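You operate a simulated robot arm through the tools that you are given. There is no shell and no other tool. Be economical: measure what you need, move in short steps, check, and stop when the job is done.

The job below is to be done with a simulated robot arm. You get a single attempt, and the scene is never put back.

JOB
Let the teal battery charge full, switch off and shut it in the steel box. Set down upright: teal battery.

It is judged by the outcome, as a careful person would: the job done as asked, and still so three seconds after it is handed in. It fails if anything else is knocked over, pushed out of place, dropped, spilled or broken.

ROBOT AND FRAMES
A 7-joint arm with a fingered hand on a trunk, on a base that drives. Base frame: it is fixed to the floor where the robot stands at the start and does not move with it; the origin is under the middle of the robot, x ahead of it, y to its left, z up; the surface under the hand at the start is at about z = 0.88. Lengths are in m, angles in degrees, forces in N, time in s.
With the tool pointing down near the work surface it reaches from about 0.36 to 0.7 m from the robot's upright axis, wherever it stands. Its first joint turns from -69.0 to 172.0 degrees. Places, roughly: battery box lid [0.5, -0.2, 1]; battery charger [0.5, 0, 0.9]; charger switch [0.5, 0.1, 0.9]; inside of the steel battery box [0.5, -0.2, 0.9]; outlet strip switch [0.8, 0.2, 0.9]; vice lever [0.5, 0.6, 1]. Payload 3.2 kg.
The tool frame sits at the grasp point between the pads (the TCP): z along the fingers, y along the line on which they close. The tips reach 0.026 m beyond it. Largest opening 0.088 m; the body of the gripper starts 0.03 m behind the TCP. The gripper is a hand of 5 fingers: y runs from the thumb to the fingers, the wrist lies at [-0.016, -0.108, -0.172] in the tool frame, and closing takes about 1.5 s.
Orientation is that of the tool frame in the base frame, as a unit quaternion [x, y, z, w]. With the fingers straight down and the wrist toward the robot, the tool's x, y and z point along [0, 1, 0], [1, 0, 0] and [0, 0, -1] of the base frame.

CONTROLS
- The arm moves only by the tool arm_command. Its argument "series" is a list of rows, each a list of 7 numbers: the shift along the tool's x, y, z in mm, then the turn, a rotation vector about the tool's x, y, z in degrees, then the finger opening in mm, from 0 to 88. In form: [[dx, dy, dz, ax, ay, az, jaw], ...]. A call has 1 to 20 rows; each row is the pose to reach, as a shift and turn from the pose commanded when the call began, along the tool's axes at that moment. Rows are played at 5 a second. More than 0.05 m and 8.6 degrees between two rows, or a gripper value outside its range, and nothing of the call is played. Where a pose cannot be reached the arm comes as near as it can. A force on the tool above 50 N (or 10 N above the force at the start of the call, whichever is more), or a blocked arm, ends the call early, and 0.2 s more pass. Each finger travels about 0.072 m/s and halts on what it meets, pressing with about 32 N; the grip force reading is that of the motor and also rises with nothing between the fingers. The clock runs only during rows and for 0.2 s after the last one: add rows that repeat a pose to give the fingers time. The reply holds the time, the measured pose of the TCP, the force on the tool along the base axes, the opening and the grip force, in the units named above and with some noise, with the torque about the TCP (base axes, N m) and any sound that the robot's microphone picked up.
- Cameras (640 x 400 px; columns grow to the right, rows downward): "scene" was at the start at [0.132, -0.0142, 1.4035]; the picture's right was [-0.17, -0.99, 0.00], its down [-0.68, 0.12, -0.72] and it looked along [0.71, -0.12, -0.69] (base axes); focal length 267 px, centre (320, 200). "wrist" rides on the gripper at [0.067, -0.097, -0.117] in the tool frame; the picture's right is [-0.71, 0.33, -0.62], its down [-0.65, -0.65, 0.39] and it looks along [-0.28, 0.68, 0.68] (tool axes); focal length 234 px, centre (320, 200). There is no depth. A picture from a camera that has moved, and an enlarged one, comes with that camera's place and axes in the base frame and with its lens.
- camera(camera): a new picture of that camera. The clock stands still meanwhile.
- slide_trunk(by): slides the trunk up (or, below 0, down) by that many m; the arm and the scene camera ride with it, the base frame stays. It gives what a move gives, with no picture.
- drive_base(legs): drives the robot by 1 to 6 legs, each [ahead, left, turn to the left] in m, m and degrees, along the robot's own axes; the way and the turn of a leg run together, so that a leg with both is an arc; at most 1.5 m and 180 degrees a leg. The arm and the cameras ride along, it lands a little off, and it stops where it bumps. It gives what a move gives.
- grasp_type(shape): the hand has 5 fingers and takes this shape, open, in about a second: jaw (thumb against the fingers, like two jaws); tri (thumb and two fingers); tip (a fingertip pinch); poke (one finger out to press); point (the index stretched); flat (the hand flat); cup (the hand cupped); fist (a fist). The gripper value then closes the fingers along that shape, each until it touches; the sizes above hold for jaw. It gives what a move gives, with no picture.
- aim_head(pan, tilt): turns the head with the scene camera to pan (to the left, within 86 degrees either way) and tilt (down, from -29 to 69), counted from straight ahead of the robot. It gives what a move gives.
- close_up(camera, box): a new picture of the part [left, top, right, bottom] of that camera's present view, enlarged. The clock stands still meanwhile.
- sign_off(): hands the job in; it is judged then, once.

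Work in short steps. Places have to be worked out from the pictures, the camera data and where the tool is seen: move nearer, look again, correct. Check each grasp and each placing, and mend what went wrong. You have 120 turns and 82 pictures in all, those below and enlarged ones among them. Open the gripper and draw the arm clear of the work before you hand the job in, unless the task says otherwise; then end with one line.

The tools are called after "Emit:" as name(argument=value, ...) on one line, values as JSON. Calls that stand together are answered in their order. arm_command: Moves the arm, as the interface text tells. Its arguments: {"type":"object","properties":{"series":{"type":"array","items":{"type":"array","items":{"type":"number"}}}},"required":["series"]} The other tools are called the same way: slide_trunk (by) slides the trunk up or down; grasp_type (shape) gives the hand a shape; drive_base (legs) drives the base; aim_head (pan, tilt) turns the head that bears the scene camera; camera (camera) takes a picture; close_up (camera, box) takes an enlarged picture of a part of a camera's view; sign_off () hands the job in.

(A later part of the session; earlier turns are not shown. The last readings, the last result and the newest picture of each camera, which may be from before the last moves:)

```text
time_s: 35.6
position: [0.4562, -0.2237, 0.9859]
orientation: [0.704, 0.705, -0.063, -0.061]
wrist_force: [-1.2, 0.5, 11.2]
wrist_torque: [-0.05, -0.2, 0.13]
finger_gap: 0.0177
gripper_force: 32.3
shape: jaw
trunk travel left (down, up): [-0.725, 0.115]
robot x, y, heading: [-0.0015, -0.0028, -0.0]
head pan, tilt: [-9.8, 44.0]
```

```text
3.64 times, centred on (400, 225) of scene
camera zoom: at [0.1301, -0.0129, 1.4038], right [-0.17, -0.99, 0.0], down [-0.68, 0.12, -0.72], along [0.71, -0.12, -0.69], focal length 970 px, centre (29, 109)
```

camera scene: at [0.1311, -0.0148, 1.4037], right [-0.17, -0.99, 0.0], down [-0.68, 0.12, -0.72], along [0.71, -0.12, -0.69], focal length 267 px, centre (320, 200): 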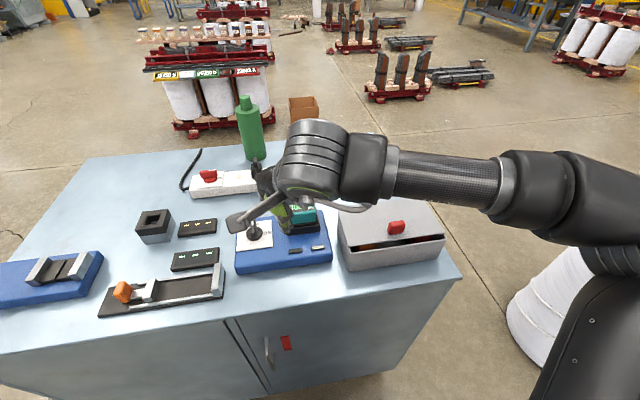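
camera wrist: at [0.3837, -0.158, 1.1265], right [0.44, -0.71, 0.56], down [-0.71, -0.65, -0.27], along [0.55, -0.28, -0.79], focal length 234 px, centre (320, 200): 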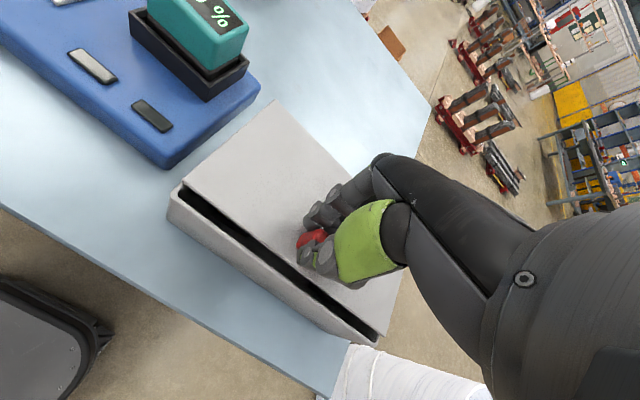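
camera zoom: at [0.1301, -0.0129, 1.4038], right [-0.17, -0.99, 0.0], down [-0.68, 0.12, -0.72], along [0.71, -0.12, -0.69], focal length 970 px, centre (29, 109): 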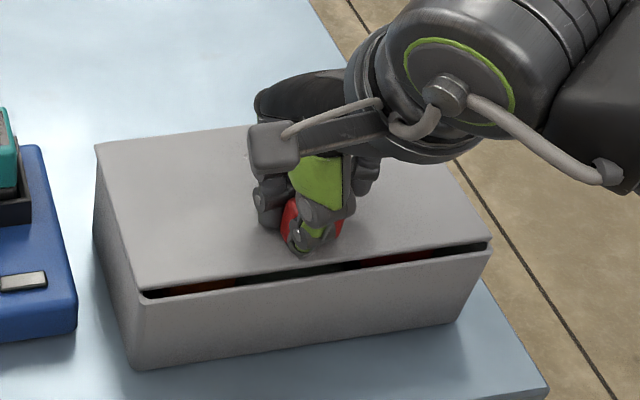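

Now a full 17.7 mm grip at handle depth. I swing 20° about the hinge and check.

Emit:
arm_command(series=[[0, 1, -4.2, 2.5, 0, 0, 0], [0, 2.2, -8.5, 5, 0, 0, 0], [0, 3.6, -12.6, 7.5, 0, 0, 0], [0, 5.2, -16.7, 10, 0, 0, 0], [0, 7, -20.7, 12.5, 0, 0, 0], [0, 8.9, -24.7, 15, 0, 0, 0], [0, 11, -28.5, 17.5, 0, 0, 0], [0, 13.2, -32.3, 20, 0, 0, 0]])

Emit:
close_up(camera="scene", box=[320, 150, 480, 280])

```text
time_s: 37.4
position: [0.4791, -0.2251, 1.0144]
orientation: [0.682, 0.683, -0.185, -0.183]
wrist_force: [-0.2, -0.1, -0.6]
wrist_torque: [0.0, 0.0, 0.05]
finger_gap: 0.0134
gripper_force: 31.9
shape: jaw
trunk travel left (down, up): [-0.725, 0.115]
robot x, y, heading: [-0.0015, 0.002, -0.3]
head pan, tilt: [-9.8, 44.0]
```

```text
3.08 times, centred on (400, 215) of scene
camera zoom: at [0.1333, -0.0139, 1.4036], right [-0.17, -0.99, 0.0], down [-0.68, 0.12, -0.72], along [0.71, -0.12, -0.69], focal length 821 px, centre (74, 154)
```

zoom: 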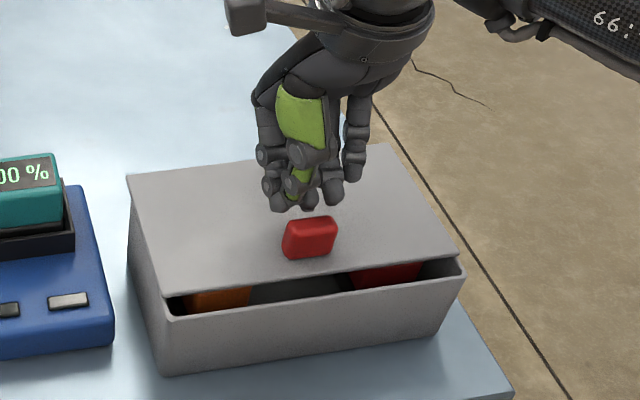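

The grip slides off this slick handle each time, but the lid stays about 10° open. Better: lift it by its front edge from beneath with an outstretched finger. I rise and try the "point" shape to see its geometry.

Emit:
arm_command(series=[[0, 0, -20, -7, 0, 0, 20], [0, 0, -60, -14, 0, 0, 40], [0, -20, -100, -21, 0, 0, 40], [0, -60, -120, -28, 0, 0, 40], [0, -60, -120, -28, 0, 0, 40]])

Emit:
grasp_type(shape="point")

Emit:
camera(camera="wrist")

Emit:
camera(camera="scene")

```text
time_s: 38.6
position: [0.4874, -0.2252, 1.1488]
orientation: [0.707, 0.707, -0.015, -0.013]
wrist_force: [0.9, -0.6, -0.1]
wrist_torque: [0.03, 0.01, -0.01]
finger_gap: 0.0396
gripper_force: 0.1
shape: jaw
trunk travel left (down, up): [-0.725, 0.115]
robot x, y, heading: [-0.0003, 0.0002, -0.2]
head pan, tilt: [-9.8, 44.0]
```

```text
time_s: 39.5
position: [0.4868, -0.2263, 1.1486]
orientation: [0.706, 0.708, -0.014, -0.014]
wrist_force: [-0.6, 0.3, 0.0]
wrist_torque: [-0.03, 0.03, 0.0]
finger_gap: 0.0836
gripper_force: 0.0
shape: point
trunk travel left (down, up): [-0.725, 0.115]
robot x, y, heading: [-0.0017, 0.0023, -0.3]
head pan, tilt: [-9.8, 44.0]
```

```text
42 pictures are left
camera wrist: at [0.393, -0.159, 1.2704], right [0.36, -0.71, 0.61], down [-0.67, -0.65, -0.36], along [0.65, -0.28, -0.7], focal length 234 px, centre (320, 200)
```

wrist: 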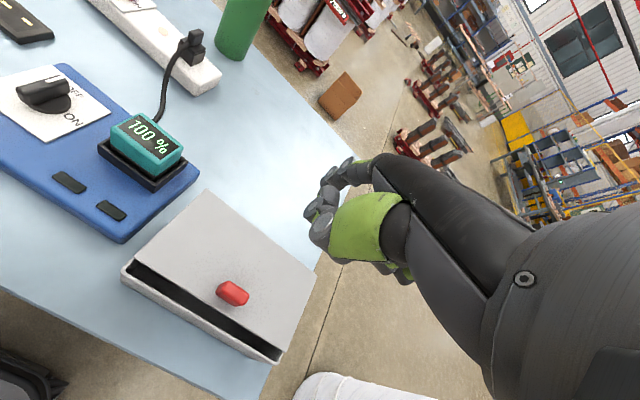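

```text
41 pictures are left
camera scene: at [0.1325, -0.0141, 1.4035], right [-0.17, -0.99, 0.0], down [-0.68, 0.12, -0.72], along [0.71, -0.12, -0.69], focal length 267 px, centre (320, 200)
```

scene: 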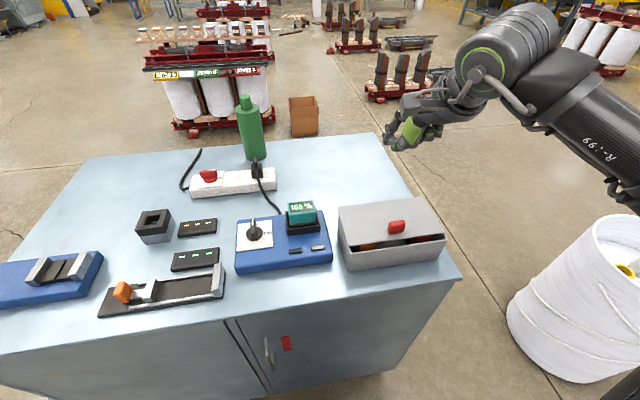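

I enlarge the hand to see where the stretched finger points.

Emit:
close_up(camera="scene", box=[360, 60, 520, 170])

```text
3.64 times, centred on (440, 115) of scene
camera zoom: at [0.1325, -0.0141, 1.4035], right [-0.17, -0.99, 0.0], down [-0.68, 0.12, -0.72], along [0.71, -0.12, -0.69], focal length 970 px, centre (-116, 509)
```

zoom: 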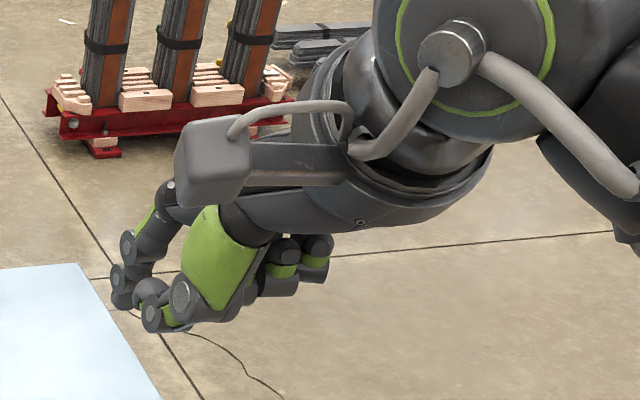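

The index is at the +y side of the hand, slightly bent. I open the hand value fully and pitch the fingers forward 24°, backing away from the lid.

Emit:
arm_command(series=[[0, -20, -10, -8, 0, 0, 88], [0, -50, -10, -16, 0, 0, 88], [0, -80, -10, -24, 0, 0, 88], [0, -80, -10, -24, 0, 0, 88], [0, -80, -10, -24, 0, 0, 88]])

Emit:
camera(camera="wrist")

Emit:
close_up(camera="scene", box=[340, 80, 540, 260])

```text
time_s: 40.7
position: [0.4053, -0.2242, 1.1619]
orientation: [0.694, 0.694, 0.133, 0.135]
wrist_force: [0.0, 0.0, -0.2]
wrist_torque: [-0.02, -0.02, 0.0]
finger_gap: 0.0835
gripper_force: 0.1
shape: point
trunk travel left (down, up): [-0.725, 0.115]
robot x, y, heading: [-0.0049, 0.0003, 0.2]
head pan, tilt: [-9.8, 44.0]
```

```text
39 pictures are left
camera wrist: at [0.2707, -0.1574, 1.2341], right [0.08, -0.71, 0.7], down [-0.46, -0.65, -0.6], along [0.88, -0.28, -0.37], focal length 234 px, centre (320, 200)
```

wrist: 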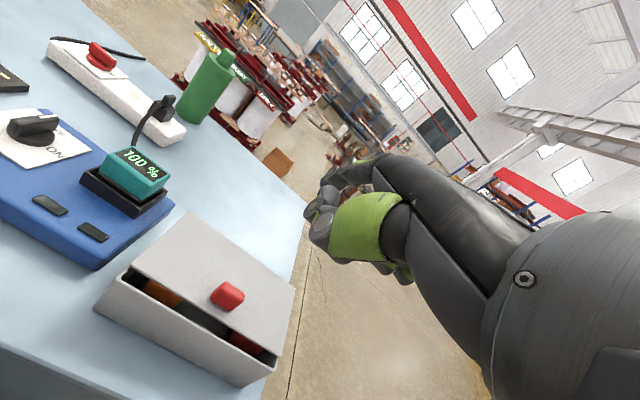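

```text
2.22 times, centred on (440, 170) of scene
camera zoom: at [0.1321, -0.0143, 1.4036], right [-0.17, -0.99, 0.0], down [-0.68, 0.12, -0.72], along [0.71, -0.12, -0.69], focal length 593 px, centre (53, 267)
```

zoom: 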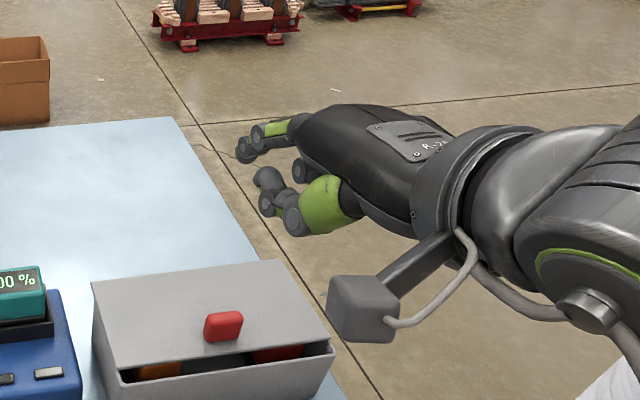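

The index now projects about 7 cm ahead of the TCP, reaching past the curled fingers. I back the base 0.15 m for arm room, then pitch a bit more and come down in front of the box.

Emit:
drive_base(legs=[[-0.15, 0, 0]])

Emit:
arm_command(series=[[0, 0, 40, -5, 0, 0, 88], [0, 0, 80, -10, 0, 0, 88], [0, 0, 120, -14, 0, 0, 88], [0, 0, 150, -14, 0, 0, 88], [0, 0, 150, -14, 0, 0, 88]])

Emit:
camera(camera="scene")

```text
time_s: 42.0
position: [0.2561, -0.223, 1.1618]
orientation: [0.693, 0.695, 0.133, 0.135]
wrist_force: [0.7, -0.3, -0.1]
wrist_torque: [0.0, -0.04, -0.02]
finger_gap: 0.0835
gripper_force: 0.0
shape: point
trunk travel left (down, up): [-0.725, 0.115]
robot x, y, heading: [-0.1502, 0.0015, -0.2]
head pan, tilt: [-9.8, 44.0]
```

```text
time_s: 43.2
position: [0.3225, -0.2253, 1.022]
orientation: [0.672, 0.674, 0.217, 0.218]
wrist_force: [-0.1, -0.3, 0.3]
wrist_torque: [0.01, -0.03, -0.01]
finger_gap: 0.0834
gripper_force: 0.1
shape: point
out of reach, approached as far as the arm can: row 2, 3, 4, 5
trunk travel left (down, up): [-0.725, 0.115]
robot x, y, heading: [-0.1521, 0.0007, -0.0]
head pan, tilt: [-9.8, 44.0]
```

```text
37 pictures are left
camera scene: at [-0.0176, -0.0141, 1.4035], right [-0.17, -0.99, 0.0], down [-0.68, 0.12, -0.72], along [0.71, -0.12, -0.69], focal length 267 px, centre (320, 200)
```

scene: 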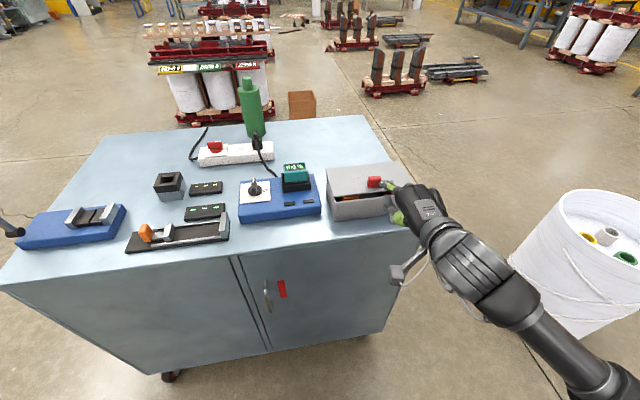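

The hand is in front of the box, index toward the lid. I enlarge to place the fingertip relative to the gap.

Emit:
close_up(camera="scene", box=[310, 140, 470, 250])

Emit:
camera(camera="wrist")

```text
3.64 times, centred on (390, 195) of scene
camera zoom: at [-0.0176, -0.0141, 1.4035], right [-0.17, -0.99, 0.0], down [-0.68, 0.12, -0.72], along [0.71, -0.12, -0.69], focal length 970 px, centre (66, 218)
```

zoom: 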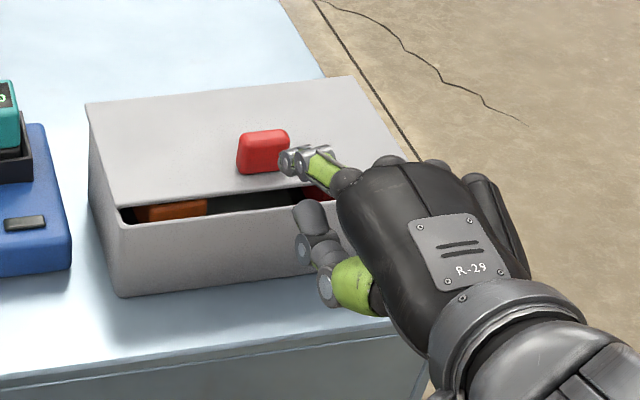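

```text
35 pictures are left
camera wrist: at [0.1732, -0.1597, 1.0608], right [-0.09, -0.71, 0.7], down [-0.3, -0.65, -0.7], along [0.95, -0.28, -0.15], focal length 234 px, centre (320, 200)
```

wrist: 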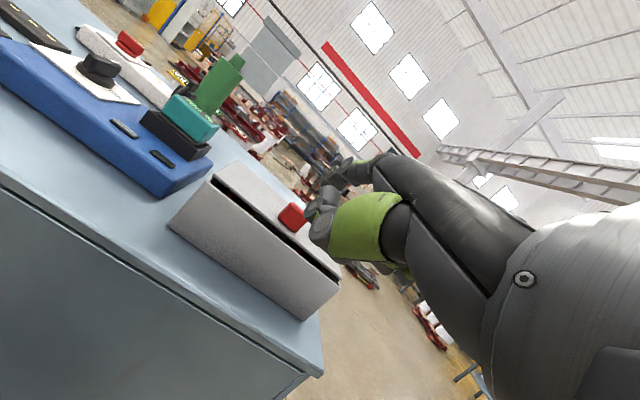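

The tip is at about [0.39, -0.218, 1.033], as modelled. I lower the trunk 72 mm to bring the finger down to the gap in front of the box without straining the arm.

Emit:
slide_trunk(by=-0.072)

Emit:
arm_command(series=[[0, 0, 0, -4, 0, 0, 88], [0, 3, 3, -8, 0, 0, 88], [0, 5, 5, -8, 0, 0, 88]])

Emit:
close_up(camera="scene", box=[310, 120, 470, 230])

Emit:
camera(camera="wrist")

```text
time_s: 44.4
position: [0.3221, -0.2261, 0.9514]
orientation: [0.672, 0.674, 0.216, 0.218]
wrist_force: [-0.3, -0.5, 0.2]
wrist_torque: [-0.01, 0.01, 0.02]
finger_gap: 0.0838
gripper_force: 0.1
shape: point
trunk travel left (down, up): [-0.653, 0.187]
robot x, y, heading: [-0.1468, -0.003, 0.2]
head pan, tilt: [-9.8, 44.0]
```

```text
time_s: 45.1
position: [0.33, -0.2256, 0.95]
orientation: [0.655, 0.658, 0.263, 0.263]
wrist_force: [0.5, 0.2, 0.0]
wrist_torque: [-0.02, 0.0, 0.03]
finger_gap: 0.0835
gripper_force: 0.0
shape: point
out of reach, approached as far as the arm can: row 1
trunk travel left (down, up): [-0.653, 0.187]
robot x, y, heading: [-0.1533, 0.0, 0.1]
head pan, tilt: [-9.8, 44.0]
```

```text
3.64 times, centred on (390, 175) of scene
camera zoom: at [-0.0176, -0.0141, 1.3315], right [-0.17, -0.99, 0.0], down [-0.68, 0.12, -0.72], along [0.71, -0.12, -0.69], focal length 970 px, centre (66, 291)
```

zoom: 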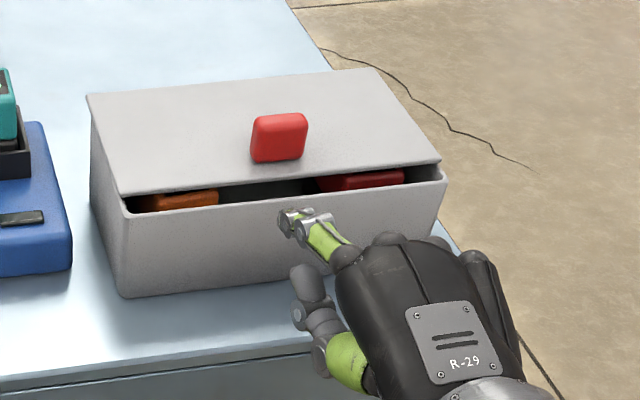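

```text
33 pictures are left
camera wrist: at [0.1769, -0.1598, 0.9679], right [-0.19, -0.71, 0.68], down [-0.2, -0.65, -0.73], along [0.96, -0.28, -0.02], focal length 234 px, centre (320, 200)
```

wrist: 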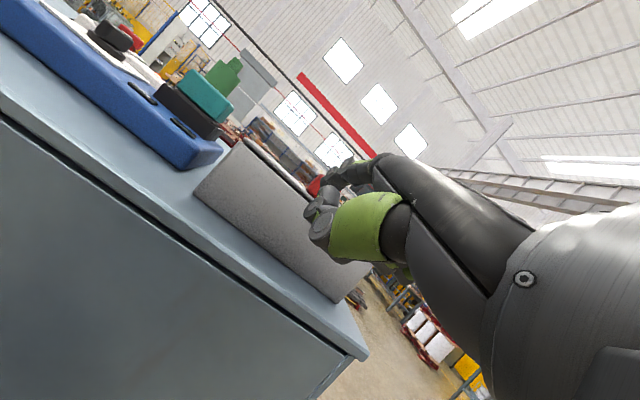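

The gap is only about 10–12 mm at the front edge, so the finger must point level or slightly up. I pitch another 18° while keeping the tip in front of the gap.

Emit:
arm_command(series=[[0, -4, 11, -6, 0, 0, 88], [0, -8, 22, -12, 0, 0, 88], [0, -12.9, 33.5, -18, 0, 0, 88], [0, -12.9, 33.5, -18, 0, 0, 88]])

Emit:
close_up(camera="scene", box=[310, 120, 470, 230])

```text
time_s: 46.1
position: [0.3428, -0.2243, 0.9162]
orientation: [0.605, 0.608, 0.364, 0.362]
wrist_force: [-0.4, 0.2, 0.5]
wrist_torque: [-0.01, 0.01, -0.03]
finger_gap: 0.0837
gripper_force: 0.1
shape: point
trunk travel left (down, up): [-0.653, 0.187]
robot x, y, heading: [-0.1499, 0.0015, 0.1]
head pan, tilt: [-9.8, 44.0]
```

```text
3.64 times, centred on (390, 175) of scene
camera zoom: at [-0.0177, -0.0141, 1.3316], right [-0.17, -0.99, 0.0], down [-0.68, 0.12, -0.72], along [0.71, -0.12, -0.69], focal length 970 px, centre (66, 291)
```

zoom: 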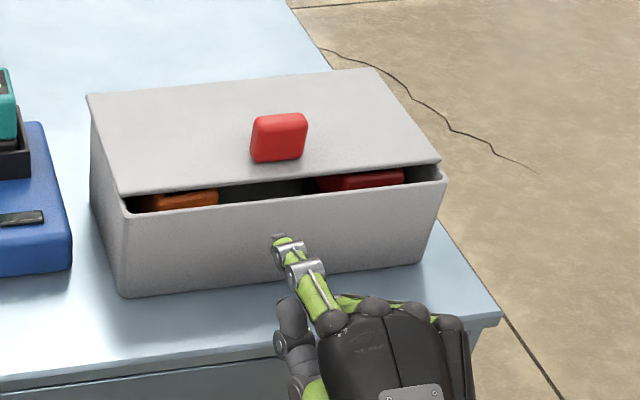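

The finger points level, tip near [0.399, -0.214, 0.953]. I advance it 30 mm and 4 mm up, to just before the edge, and check again.

Emit:
arm_command(series=[[0, 9, 12, 0, 0, 0, 88], [0, 17.6, 24.6, 0, 0, 0, 88], [0, 17.6, 24.6, 0, 0, 0, 88]])

Emit:
close_up(camera="scene", box=[340, 130, 440, 200])

Emit:
close_up(camera="wrist", box=[180, 120, 420, 300])

```text
time_s: 47.0
position: [0.3725, -0.2261, 0.9204]
orientation: [0.606, 0.608, 0.363, 0.363]
wrist_force: [0.4, -0.5, -0.3]
wrist_torque: [-0.02, -0.01, 0.02]
finger_gap: 0.0836
gripper_force: 0.0
shape: point
trunk travel left (down, up): [-0.653, 0.187]
robot x, y, heading: [-0.1469, 0.0004, -0.2]
head pan, tilt: [-9.8, 44.0]
```

```text
5.71 times, centred on (390, 165) of scene
camera zoom: at [-0.0179, -0.014, 1.3316], right [-0.17, -0.99, 0.0], down [-0.68, 0.12, -0.72], along [0.71, -0.12, -0.69], focal length 1524 px, centre (-80, 400)
```

zoom: 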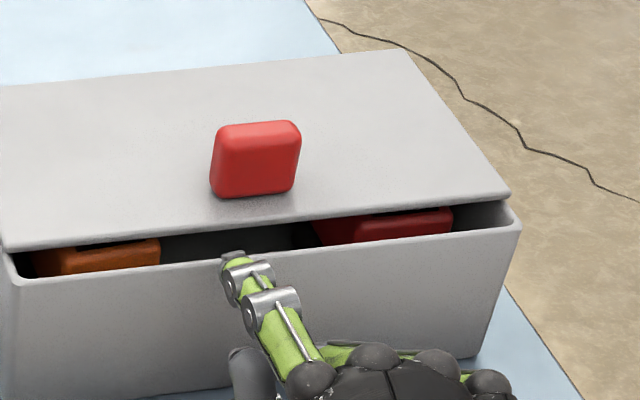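

```text
2.22 times, centred on (300, 210) of wrist
camera zoom: at [0.222, -0.1593, 0.8902], right [-0.39, -0.71, 0.59], down [0.04, -0.65, -0.76], along [0.92, -0.28, 0.28], focal length 520 px, centre (364, 178)
```

zoom: 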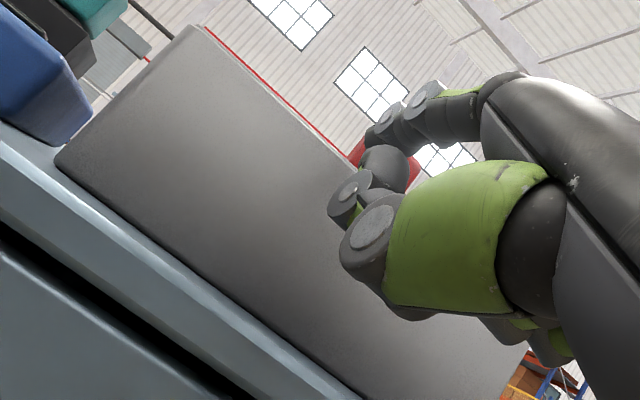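

The tip is right at the rim. I raise 4 mm and nose forward 12 mm under the lid edge, gently.

Emit:
arm_command(series=[[0, 3.5, -1.9, 0, 0, 0, 88], [0, 6, 2.5, 0, 0, 0, 88], [0, 9.2, 8.7, 0, 0, 0, 88], [0, 9.2, 8.7, 0, 0, 0, 88]])

Emit:
close_up(camera="scene", box=[340, 130, 440, 200])

```text
time_s: 48.0
position: [0.3861, -0.2263, 0.9237]
orientation: [0.606, 0.608, 0.363, 0.363]
wrist_force: [0.2, 0.1, 0.6]
wrist_torque: [0.04, -0.02, 0.02]
finger_gap: 0.0836
gripper_force: 0.1
shape: point
trunk travel left (down, up): [-0.653, 0.187]
robot x, y, heading: [-0.1531, 0.0005, -0.0]
head pan, tilt: [-9.8, 44.0]
```

```text
5.71 times, centred on (390, 165) of scene
camera zoom: at [-0.0178, -0.014, 1.3316], right [-0.17, -0.99, 0.0], down [-0.68, 0.12, -0.72], along [0.71, -0.12, -0.69], focal length 1524 px, centre (-80, 400)
```

zoom: 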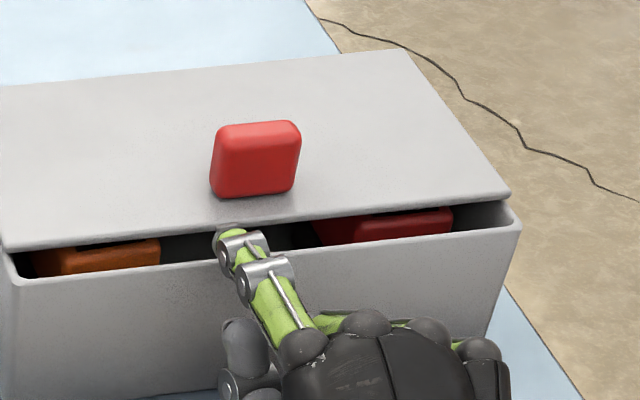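

No contact yet; the tip is just beneath the lid edge. I go 5 mm further in and lift 12 mm.

Emit:
arm_command(series=[[0, 2.3, 4.4, 0, 0, 0, 88], [0, 5, 3, 0, 0, 0, 88], [0, 8, 1.4, 0, 0, 0, 88], [0, 12.9, -1.2, 0, 0, 0, 88], [0, 12.9, -1.2, 0, 0, 0, 88]])

Emit:
close_up(camera="scene", box=[340, 120, 440, 190])

```text
time_s: 49.1
position: [0.3903, -0.2268, 0.9368]
orientation: [0.605, 0.609, 0.363, 0.362]
wrist_force: [-0.4, 0.1, 0.8]
wrist_torque: [0.01, -0.01, 0.05]
finger_gap: 0.0837
gripper_force: 0.1
shape: point
trunk travel left (down, up): [-0.653, 0.187]
robot x, y, heading: [-0.1502, 0.001, -0.0]
head pan, tilt: [-9.8, 44.0]
```

```text
5.71 times, centred on (390, 155) of scene
camera zoom: at [-0.0176, -0.0141, 1.3315], right [-0.17, -0.99, 0.0], down [-0.68, 0.12, -0.72], along [0.71, -0.12, -0.69], focal length 1524 px, centre (-80, 457)
```

zoom: 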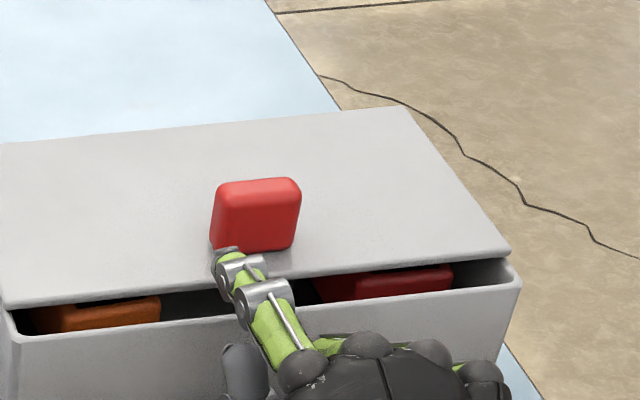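

The finger passed just in front of the edge rather than beneath it. I back off, lower 13 mm, and go in 12 mm deeper before lifting.

Emit:
arm_command(series=[[0, -3.8, -7.1, 0, 0, 0, 88], [0, -15.3, -1, 0, 0, 0, 88], [0, -15.3, -1, 0, 0, 0, 88], [0, -10.6, 7.8, 0, 0, 0, 88], [0, -8.2, 12.2, 0, 0, 0, 88], [0, -5.9, 16.7, 0, 0, 0, 88], [0, -5.9, 16.7, 0, 0, 0, 88]])

Emit:
close_up(camera="scene", box=[340, 120, 440, 190])

```text
time_s: 50.8
position: [0.4025, -0.2247, 0.9237]
orientation: [0.606, 0.608, 0.363, 0.363]
wrist_force: [-0.3, 0.4, -0.6]
wrist_torque: [-0.02, 0.0, 0.0]
finger_gap: 0.0835
gripper_force: 0.1
shape: point
trunk travel left (down, up): [-0.653, 0.187]
robot x, y, heading: [-0.1501, -0.0042, -0.1]
head pan, tilt: [-9.8, 44.0]
```

```text
5.71 times, centred on (390, 155) of scene
camera zoom: at [-0.0179, -0.0142, 1.3316], right [-0.17, -0.99, 0.0], down [-0.68, 0.12, -0.72], along [0.71, -0.12, -0.69], focal length 1524 px, centre (-80, 457)
```

zoom: 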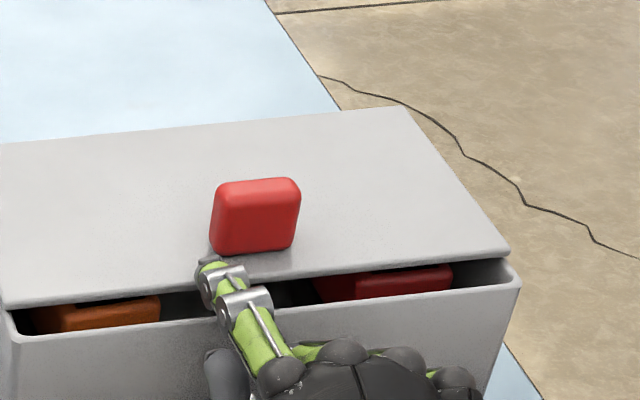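

The tip shows over the lid, so it rides about 16 mm higher than I modelled (near [0.441, 0.973]). I retract, lower 17 mm, then nose in again.

Emit:
arm_command(series=[[0, -7, -13.2, 0, 0, 0, 88], [0, -22, -5.2, 0, 0, 0, 88], [0, -22, -5.2, 0, 0, 0, 88], [0, -18, 2.5, 0, 0, 0, 88], [0, -15, 8, 0, 0, 0, 88], [0, -13, 11.6, 0, 0, 0, 88], [0, -13, 11.6, 0, 0, 0, 88]])

Emit:
close_up(camera="scene", box=[340, 120, 440, 190])

```text
time_s: 52.1
position: [0.389, -0.2251, 0.9143]
orientation: [0.603, 0.604, 0.369, 0.367]
wrist_force: [-40.2, -1.9, 6.9]
wrist_torque: [0.11, -1.76, 0.52]
finger_gap: 0.0833
gripper_force: 0.1
shape: point
trunk travel left (down, up): [-0.653, 0.187]
robot x, y, heading: [-0.1511, -0.0035, -0.3]
head pan, tilt: [-9.8, 44.0]
stopped in row 6: the force on the tool passed its limit at 56 N (the readings are from after the stop); the commanded pose is now the measured one
```

```text
5.71 times, centred on (390, 155) of scene
camera zoom: at [-0.0334, -0.0147, 1.333], right [-0.17, -0.98, 0.0], down [-0.68, 0.12, -0.73], along [0.72, -0.12, -0.69], focal length 1524 px, centre (-80, 457)
```

zoom: 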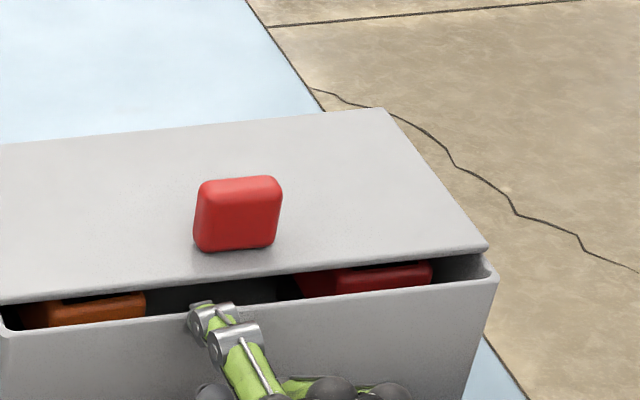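

The fingertip hit the rim of the wall (force −40 N). I back off and try 6 mm higher, so the rounded tip nests in the gap between rim and lid edge.

Emit:
arm_command(series=[[0, -4.7, -8.8, 0, 0, 0, 88], [0, -4.7, -8.8, 0, 0, 0, 88]])

Emit:
arm_command(series=[[0, 6, -3, 0, 0, 0, 88], [0, 8.5, 1.5, 0, 0, 0, 88], [0, 10, 4.5, 0, 0, 0, 88], [0, 11.4, 7.5, 0, 0, 0, 88], [0, 11.4, 7.5, 0, 0, 0, 88]])

Emit:
close_up(camera="scene", box=[310, 110, 450, 200])

```text
time_s: 52.7
position: [0.3865, -0.2249, 0.9102]
orientation: [0.604, 0.608, 0.366, 0.364]
wrist_force: [-19.9, -1.0, 2.1]
wrist_torque: [0.06, -0.95, 0.22]
finger_gap: 0.0836
gripper_force: 0.0
shape: point
trunk travel left (down, up): [-0.653, 0.187]
robot x, y, heading: [-0.149, -0.0005, -0.1]
head pan, tilt: [-9.8, 44.0]
```

```text
time_s: 53.9
position: [0.4028, -0.2261, 0.9138]
orientation: [0.605, 0.608, 0.364, 0.363]
wrist_force: [1.1, 0.3, 1.2]
wrist_torque: [0.05, -0.03, 0.01]
finger_gap: 0.0
gripper_force: 0.0
shape: point
trunk travel left (down, up): [-0.653, 0.187]
robot x, y, heading: [-0.1504, 0.0009, 0.1]
head pan, tilt: [-9.8, 44.0]
```

```text
4.44 times, centred on (380, 155) of scene
camera zoom: at [-0.0184, -0.0141, 1.3315], right [-0.17, -0.99, 0.0], down [-0.68, 0.12, -0.72], along [0.71, -0.12, -0.69], focal length 1185 px, centre (53, 400)
```

zoom: 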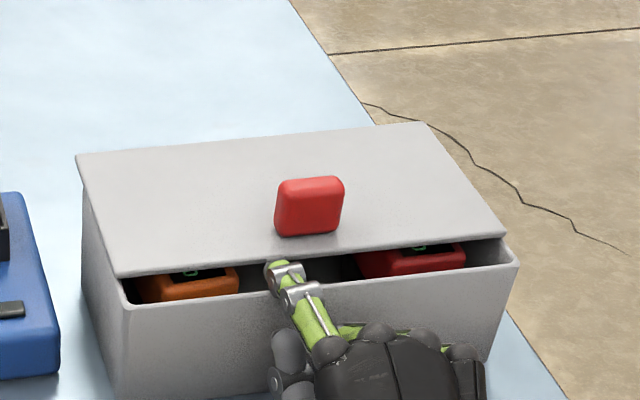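

The tip is now beneath the lid and the gap has grown. I lift it along the arc, 30 mm up and 16 mm forward.

Emit:
arm_command(series=[[0, 6, 1, 0, 0, 0, 88], [0, 12, 1, 0, 0, 0, 88], [0, 18, 1, 0, 0, 0, 88], [0, 26, 0.5, 0, 0, 0, 88], [0, 34, 0, 0, 0, 0, 88], [0, 34, 0, 0, 0, 0, 88]])

Emit:
close_up(camera="scene", box=[310, 90, 450, 200])

```text
time_s: 55.3
position: [0.4187, -0.2261, 0.9443]
orientation: [0.605, 0.608, 0.364, 0.363]
wrist_force: [0.6, -0.2, -0.1]
wrist_torque: [0.02, -0.01, 0.01]
finger_gap: 0.0
gripper_force: 0.0
shape: point
trunk travel left (down, up): [-0.653, 0.187]
robot x, y, heading: [-0.1484, 0.0059, -0.3]
head pan, tilt: [-9.8, 44.0]
```

```text
3.64 times, centred on (380, 145) of scene
camera zoom: at [-0.0186, -0.0144, 1.3315], right [-0.17, -0.99, 0.0], down [-0.68, 0.12, -0.72], along [0.71, -0.12, -0.69], focal length 970 px, centre (102, 400)
```

zoom: 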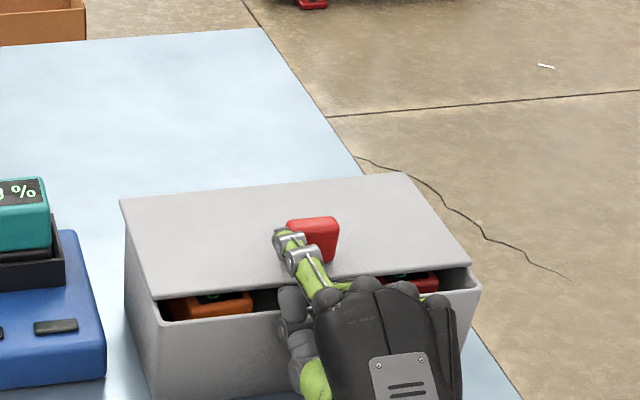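

The lid is open further (gap ≈ 18 mm) but the finger slid off in front again. I retract, drop 33 mm, and this time push 20 mm deeper under the lid before lifting.

Emit:
arm_command(series=[[0, -21, -40, 0, 0, 0, 88], [0, -50, -24.5, 0, 0, 0, 88], [0, -50, -24.5, 0, 0, 0, 88], [0, -41, -8, 0, 0, 0, 88], [0, -34, 6, 0, 0, 0, 88], [0, -29, 15, 0, 0, 0, 88], [0, -26.7, 19.6, 0, 0, 0, 88], [0, -26.7, 19.6, 0, 0, 0, 88]])

Emit:
close_up(camera="scene", box=[310, 110, 450, 200])

```text
time_s: 57.1
position: [0.42, -0.2256, 0.9107]
orientation: [0.605, 0.608, 0.364, 0.363]
wrist_force: [-19.0, 2.0, -5.7]
wrist_torque: [-0.13, -0.53, 0.29]
finger_gap: 0.0
gripper_force: 0.0
shape: point
trunk travel left (down, up): [-0.653, 0.187]
robot x, y, heading: [-0.1538, 0.0049, -0.2]
head pan, tilt: [-9.8, 44.0]
```

```text
4.44 times, centred on (380, 155) of scene
camera zoom: at [-0.023, -0.0141, 1.3319], right [-0.17, -0.99, 0.0], down [-0.68, 0.12, -0.72], along [0.71, -0.12, -0.69], focal length 1185 px, centre (53, 400)
```

zoom: 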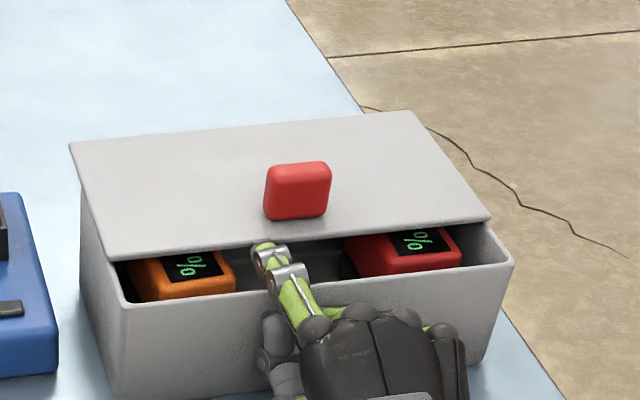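

The wedge works: the lid is now about 18–20° up with the finger under its edge. I lift straight up 28 mm now.

Emit:
arm_command(series=[[0, 5, -4, 0, 0, 0, 88], [0, 10, -6, 0, 0, 0, 88], [0, 16, -8, 0, 0, 0, 88], [0, 22, -9, 0, 0, 0, 88], [0, 28, -9, 0, 0, 0, 88], [0, 28, -9, 0, 0, 0, 88]])

Emit:
close_up(camera="scene", box=[310, 90, 450, 200])

```text
time_s: 58.5
position: [0.4248, -0.2259, 0.9433]
orientation: [0.604, 0.607, 0.366, 0.364]
wrist_force: [-14.1, 0.4, 1.0]
wrist_torque: [0.03, -0.14, 0.22]
finger_gap: 0.0
gripper_force: 0.1
shape: point
trunk travel left (down, up): [-0.653, 0.187]
robot x, y, heading: [-0.1498, -0.0008, 0.1]
head pan, tilt: [-9.8, 44.0]
```

```text
3.64 times, centred on (380, 145) of scene
camera zoom: at [-0.0229, -0.0141, 1.332], right [-0.17, -0.99, 0.0], down [-0.68, 0.12, -0.72], along [0.71, -0.12, -0.69], focal length 970 px, centre (102, 400)
```

zoom: 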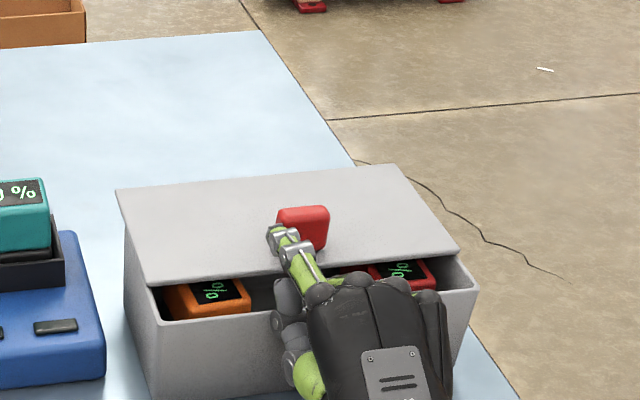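

Once more the finger slipped in front, but the gap has doubled (~28 mm). I retract, level the finger (20° less pitch, which also pulls the thumb back from the wall) and insert deeper.

Emit:
arm_command(series=[[0, -23.5, -44, 4, 0, 0, 88], [0, -30, -42, 12, 0, 0, 88], [0, -36.6, -40.6, 20, 0, 0, 88], [0, -36.6, -40.6, 20, 0, 0, 88], [0, -29, -26, 20, 0, 0, 88], [0, -22, -13, 20, 0, 0, 88], [0, -17, -4, 20, 0, 0, 88], [0, -13.1, 3.6, 20, 0, 0, 88], [0, -13.1, 3.6, 20, 0, 0, 88]])

Emit:
close_up(camera="scene", box=[310, 110, 450, 200])

```text
time_s: 60.5
position: [0.4137, -0.2247, 0.9277]
orientation: [0.658, 0.663, 0.254, 0.251]
wrist_force: [-47.6, 0.1, -6.6]
wrist_torque: [-0.11, -0.73, 0.39]
finger_gap: 0.0836
gripper_force: 0.0
shape: point
trunk travel left (down, up): [-0.653, 0.187]
robot x, y, heading: [-0.1515, 0.0014, -0.1]
head pan, tilt: [-9.8, 44.0]
```

```text
4.44 times, centred on (380, 155) of scene
camera zoom: at [-0.032, -0.0149, 1.3328], right [-0.17, -0.98, 0.0], down [-0.68, 0.12, -0.73], along [0.72, -0.12, -0.69], focal length 1185 px, centre (53, 400)
```

zoom: 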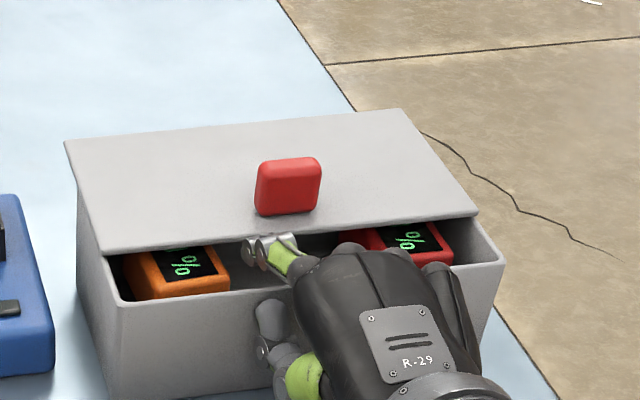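

The finger is now in the gap, with the hand pressing on the wall (−47 N). I ease back 6 mm and lift 30 mm.

Emit:
arm_command(series=[[0, -4.5, -4, 0, 0, 0, 88], [0, -1, -8, 0, 0, 0, 88], [0, 4, -13, 0, 0, 0, 88], [0, 10, -20, 0, 0, 0, 88], [0, 16, -26, 0, 0, 0, 88], [0, 16, -26, 0, 0, 0, 88]])

Emit:
close_up(camera="scene", box=[310, 90, 450, 200])

```text
time_s: 61.9
position: [0.414, -0.2256, 0.9582]
orientation: [0.658, 0.661, 0.256, 0.253]
wrist_force: [-26.9, -3.1, -4.3]
wrist_torque: [-0.09, 0.4, 0.31]
finger_gap: 0.0834
gripper_force: 0.0
shape: point
trunk travel left (down, up): [-0.653, 0.187]
robot x, y, heading: [-0.15, -0.0015, 0.0]
head pan, tilt: [-9.8, 44.0]
```

```text
3.64 times, centred on (380, 145) of scene
camera zoom: at [-0.0253, -0.0154, 1.3322], right [-0.17, -0.99, 0.0], down [-0.68, 0.12, -0.72], along [0.71, -0.12, -0.69], focal length 970 px, centre (102, 400)
```

zoom: 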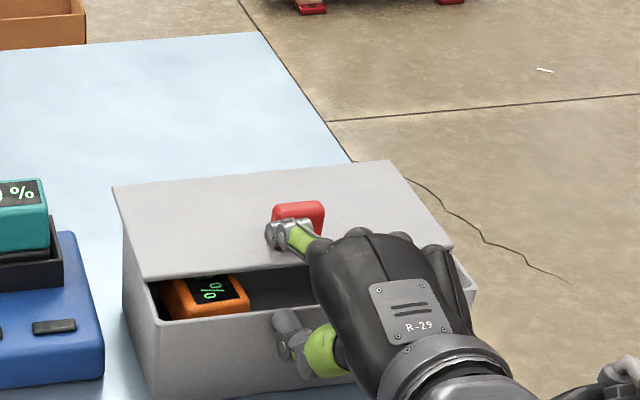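

The finger now presses the handle front; the hinge is clearly stiff, which is why grips slipped. With a 30 mm gap I can hook the thumb (lowest digit) under the lid with the fingers above it. I retract and switch to the jaw shape.

Emit:
arm_command(series=[[0, -33, -30, 0, 0, 0, 88], [0, -67, -60, 0, 0, 0, 88], [0, -67, -60, 0, 0, 0, 88]])

Emit:
grasp_type(shape="jaw")

Emit:
arm_command(series=[[0, 8, -8, -8, 0, 0, 80], [0, 16, -16, -16, 0, 0, 80], [0, 24, -24, -24, 0, 0, 80], [0, 32, -32, -32, 0, 0, 80], [0, 32, -32, -32, 0, 0, 80]])

Emit:
close_up(camera="scene", box=[310, 90, 470, 220])

```text
time_s: 62.7
position: [0.3312, -0.2243, 0.9562]
orientation: [0.658, 0.662, 0.256, 0.251]
wrist_force: [-0.9, -1.2, 0.1]
wrist_torque: [0.0, 0.01, 0.0]
finger_gap: 0.0835
gripper_force: 0.1
shape: point
trunk travel left (down, up): [-0.653, 0.187]
robot x, y, heading: [-0.155, -0.0014, 0.1]
head pan, tilt: [-9.8, 44.0]
```

```text
time_s: 63.6
position: [0.3313, -0.2245, 0.9569]
orientation: [0.659, 0.662, 0.253, 0.253]
wrist_force: [0.1, 0.4, -0.1]
wrist_torque: [0.0, 0.01, -0.02]
finger_gap: 0.0881
gripper_force: 0.0
shape: jaw
trunk travel left (down, up): [-0.653, 0.187]
robot x, y, heading: [-0.1535, -0.0016, 0.0]
head pan, tilt: [-9.8, 44.0]
```

```text
time_s: 64.8
position: [0.3322, -0.2234, 1.0012]
orientation: [0.564, 0.566, 0.426, 0.425]
wrist_force: [0.0, -0.8, -0.9]
wrist_torque: [0.01, 0.0, -0.03]
finger_gap: 0.0801
gripper_force: 0.1
shape: jaw
trunk travel left (down, up): [-0.653, 0.187]
robot x, y, heading: [-0.1475, -0.0013, -0.0]
head pan, tilt: [-9.8, 44.0]
```

```text
3.08 times, centred on (390, 155) of scene
camera zoom: at [-0.019, -0.014, 1.3316], right [-0.17, -0.99, 0.0], down [-0.68, 0.12, -0.72], along [0.71, -0.12, -0.69], focal length 821 px, centre (105, 338)
```

zoom: 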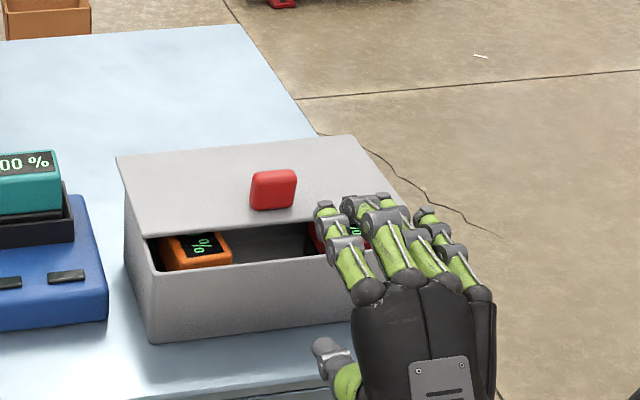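

Thumb tip is at about [0.346, -0.224, 0.949], below the fingers; the lid edge is near [0.442, 0.982]. I advance 110 mm with the thumb level with the gap.

Emit:
arm_command(series=[[0, 20, 27, 0, 0, 0, 80], [0, 30, 65, 0, 0, 0, 80], [0, 35, 82, 0, 0, 0, 80], [0, 38, 95, 0, 0, 0, 80], [0, 40, 103, 0, 0, 0, 80], [0, 40, 103, 0, 0, 0, 80]])

Emit:
close_up(camera="scene", box=[310, 90, 470, 220])

```text
time_s: 66.2
position: [0.4437, -0.2231, 1.0125]
orientation: [0.564, 0.566, 0.426, 0.424]
wrist_force: [-0.2, 0.4, 1.0]
wrist_torque: [0.01, -0.03, -0.03]
finger_gap: 0.0803
gripper_force: 0.0
shape: jaw
trunk travel left (down, up): [-0.653, 0.187]
robot x, y, heading: [-0.1484, 0.0017, -0.2]
head pan, tilt: [-9.8, 44.0]
```

```text
3.08 times, centred on (390, 155) of scene
camera zoom: at [-0.0187, -0.0142, 1.3316], right [-0.17, -0.99, 0.0], down [-0.68, 0.12, -0.72], along [0.71, -0.12, -0.69], focal length 821 px, centre (105, 338)
```

zoom: 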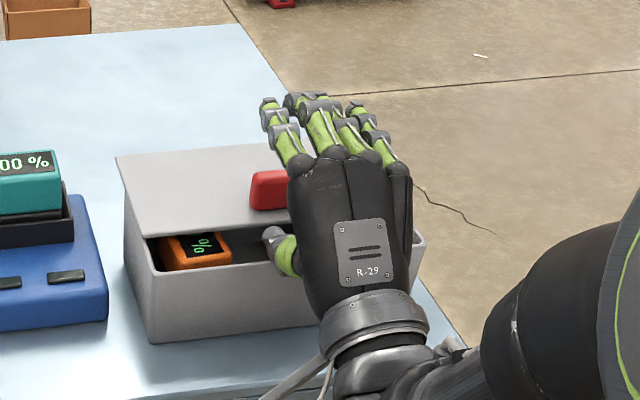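

The thumb tip is going under the lid edge with no contact. I go 10 mm deeper, then lift 30 mm.

Emit:
arm_command(series=[[0, 2.8, 9.6, 0, 0, 0, 80], [0, 8.8, 8, 0, 0, 0, 80], [0, 15, 6, 0, 0, 0, 80], [0, 22, 4.5, 0, 0, 0, 80], [0, 31, 3, 0, 0, 0, 80], [0, 31, 3, 0, 0, 0, 80]])

Emit:
close_up(camera="scene", box=[310, 90, 470, 220])

```text
time_s: 67.6
position: [0.4544, -0.2247, 1.0416]
orientation: [0.564, 0.566, 0.426, 0.424]
wrist_force: [0.4, -0.6, 0.2]
wrist_torque: [0.04, -0.02, 0.01]
finger_gap: 0.0801
gripper_force: 0.1
shape: jaw
trunk travel left (down, up): [-0.653, 0.187]
robot x, y, heading: [-0.1518, 0.003, 0.1]
head pan, tilt: [-9.8, 44.0]
```

```text
3.08 times, centred on (390, 155) of scene
camera zoom: at [-0.0184, -0.0143, 1.3315], right [-0.17, -0.99, 0.0], down [-0.68, 0.12, -0.72], along [0.71, -0.12, -0.69], focal length 821 px, centre (105, 338)
```

zoom: 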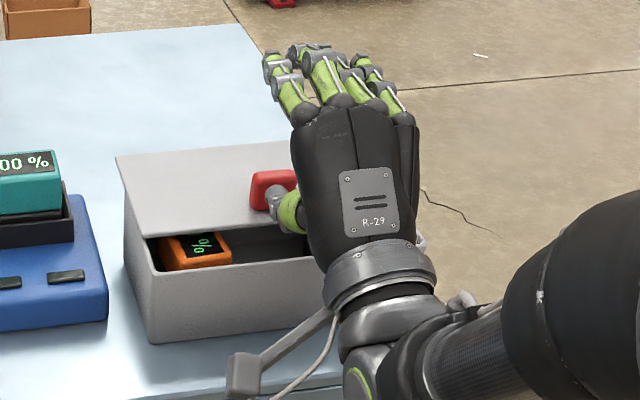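

The thumb passed just in front of the edge, i.e. it sits ~20 mm shorter than assumed. I retract, lower 33 mm and go in 25 mm deeper than before.

Emit:
arm_command(series=[[0, -8.3, -28.8, 0, 0, 0, 80], [0, -40, -19.7, 0, 0, 0, 80], [0, -40, -19.7, 0, 0, 0, 80], [0, -34, 2, 0, 0, 0, 80], [0, -30, 14, 0, 0, 0, 80], [0, -27, 25, 0, 0, 0, 80], [0, -24.5, 34, 0, 0, 0, 80], [0, -24.5, 34, 0, 0, 0, 80]])

Emit:
close_up(camera="scene", box=[310, 90, 470, 220])

```text
time_s: 69.4
position: [0.4804, -0.2236, 1.0064]
orientation: [0.564, 0.566, 0.426, 0.424]
wrist_force: [-0.9, 0.4, -0.5]
wrist_torque: [-0.01, 0.02, -0.02]
finger_gap: 0.0802
gripper_force: 0.0
shape: jaw
trunk travel left (down, up): [-0.653, 0.187]
robot x, y, heading: [-0.149, 0.0003, -0.2]
head pan, tilt: [-9.8, 44.0]
```

```text
3.08 times, centred on (390, 155) of scene
camera zoom: at [-0.0188, -0.0142, 1.3316], right [-0.17, -0.99, 0.0], down [-0.68, 0.12, -0.72], along [0.71, -0.12, -0.69], focal length 821 px, centre (105, 338)
```

zoom: 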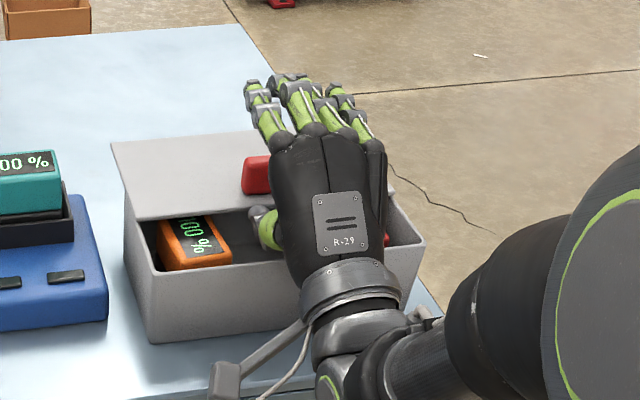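

The thumb is now under the lid, which has risen to about 27°. I keep lifting along the arc: 45 mm up, 20 mm forward.

Emit:
arm_command(series=[[0, 8, 1.5, 0, 0, 0, 80], [0, 16, 2.5, 0, 0, 0, 80], [0, 24, 3.5, 0, 0, 0, 80], [0, 32, 4.5, 0, 0, 0, 80], [0, 40, 5.5, 0, 0, 0, 80], [0, 48, 7, 0, 0, 0, 80], [0, 48, 7, 0, 0, 0, 80]])

Emit:
close_up(camera="scene", box=[310, 60, 470, 220])

```text
time_s: 71.0
position: [0.501, -0.2248, 1.0537]
orientation: [0.563, 0.567, 0.426, 0.424]
wrist_force: [0.6, 0.1, 0.3]
wrist_torque: [0.02, -0.02, -0.03]
finger_gap: 0.08
gripper_force: 0.1
shape: jaw
trunk travel left (down, up): [-0.653, 0.187]
robot x, y, heading: [-0.1542, 0.0016, -0.3]
head pan, tilt: [-9.8, 44.0]
```

```text
2.50 times, centred on (390, 140) of scene
camera zoom: at [-0.0187, -0.0143, 1.3316], right [-0.17, -0.99, 0.0], down [-0.68, 0.12, -0.72], along [0.71, -0.12, -0.69], focal length 667 px, centre (145, 350)
```

zoom: 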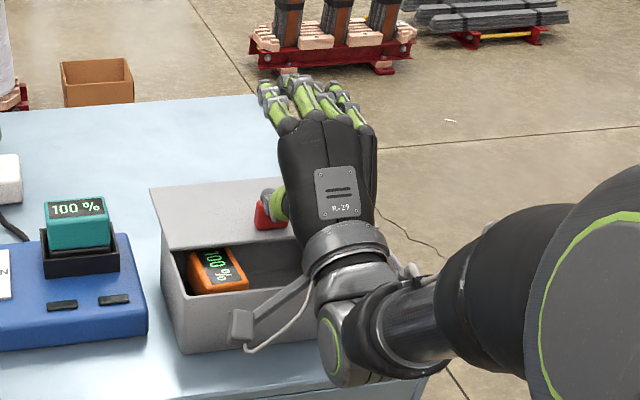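

Again it slid out in front while lifting, though each forward push wedges the lid higher. So I use forward pushing: retract, lower 37 mm, and drive the thumb further in.

Emit:
arm_command(series=[[0, -8, -29, 0, 0, 0, 80], [0, -16.6, -57.7, 0, 0, 0, 80], [0, -52.2, -47.5, 0, 0, 0, 80], [0, -52.2, -47.5, 0, 0, 0, 80], [0, -43, -15, 0, 0, 0, 80], [0, -39, -1, 0, 0, 0, 80], [0, -36, 10, 0, 0, 0, 80], [0, -33, 20, 0, 0, 0, 80], [0, -30, 30, 0, 0, 0, 80], [0, -30, 30, 0, 0, 0, 80]])

Emit:
close_up(camera="scene", box=[310, 60, 470, 220])

```text
time_s: 73.2
position: [0.5205, -0.2254, 1.0139]
orientation: [0.564, 0.567, 0.426, 0.423]
wrist_force: [-0.4, -0.3, 0.6]
wrist_torque: [-0.04, 0.03, -0.02]
finger_gap: 0.0798
gripper_force: 0.1
shape: jaw
trunk travel left (down, up): [-0.653, 0.187]
robot x, y, heading: [-0.149, -0.0034, 0.2]
head pan, tilt: [-9.8, 44.0]
```

```text
2.50 times, centred on (390, 140) of scene
camera zoom: at [-0.0189, -0.0143, 1.3316], right [-0.17, -0.99, 0.0], down [-0.68, 0.12, -0.72], along [0.71, -0.12, -0.69], focal length 667 px, centre (145, 350)
```

zoom: 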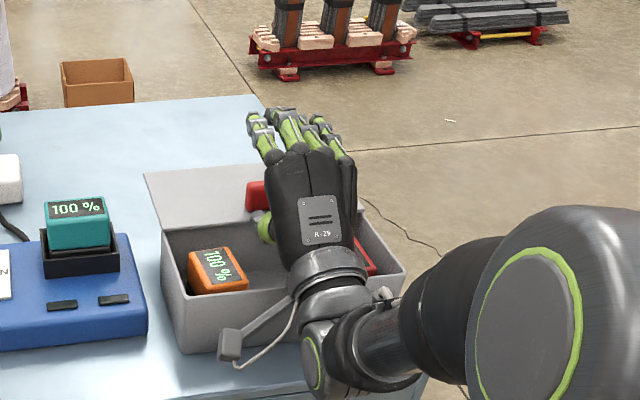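

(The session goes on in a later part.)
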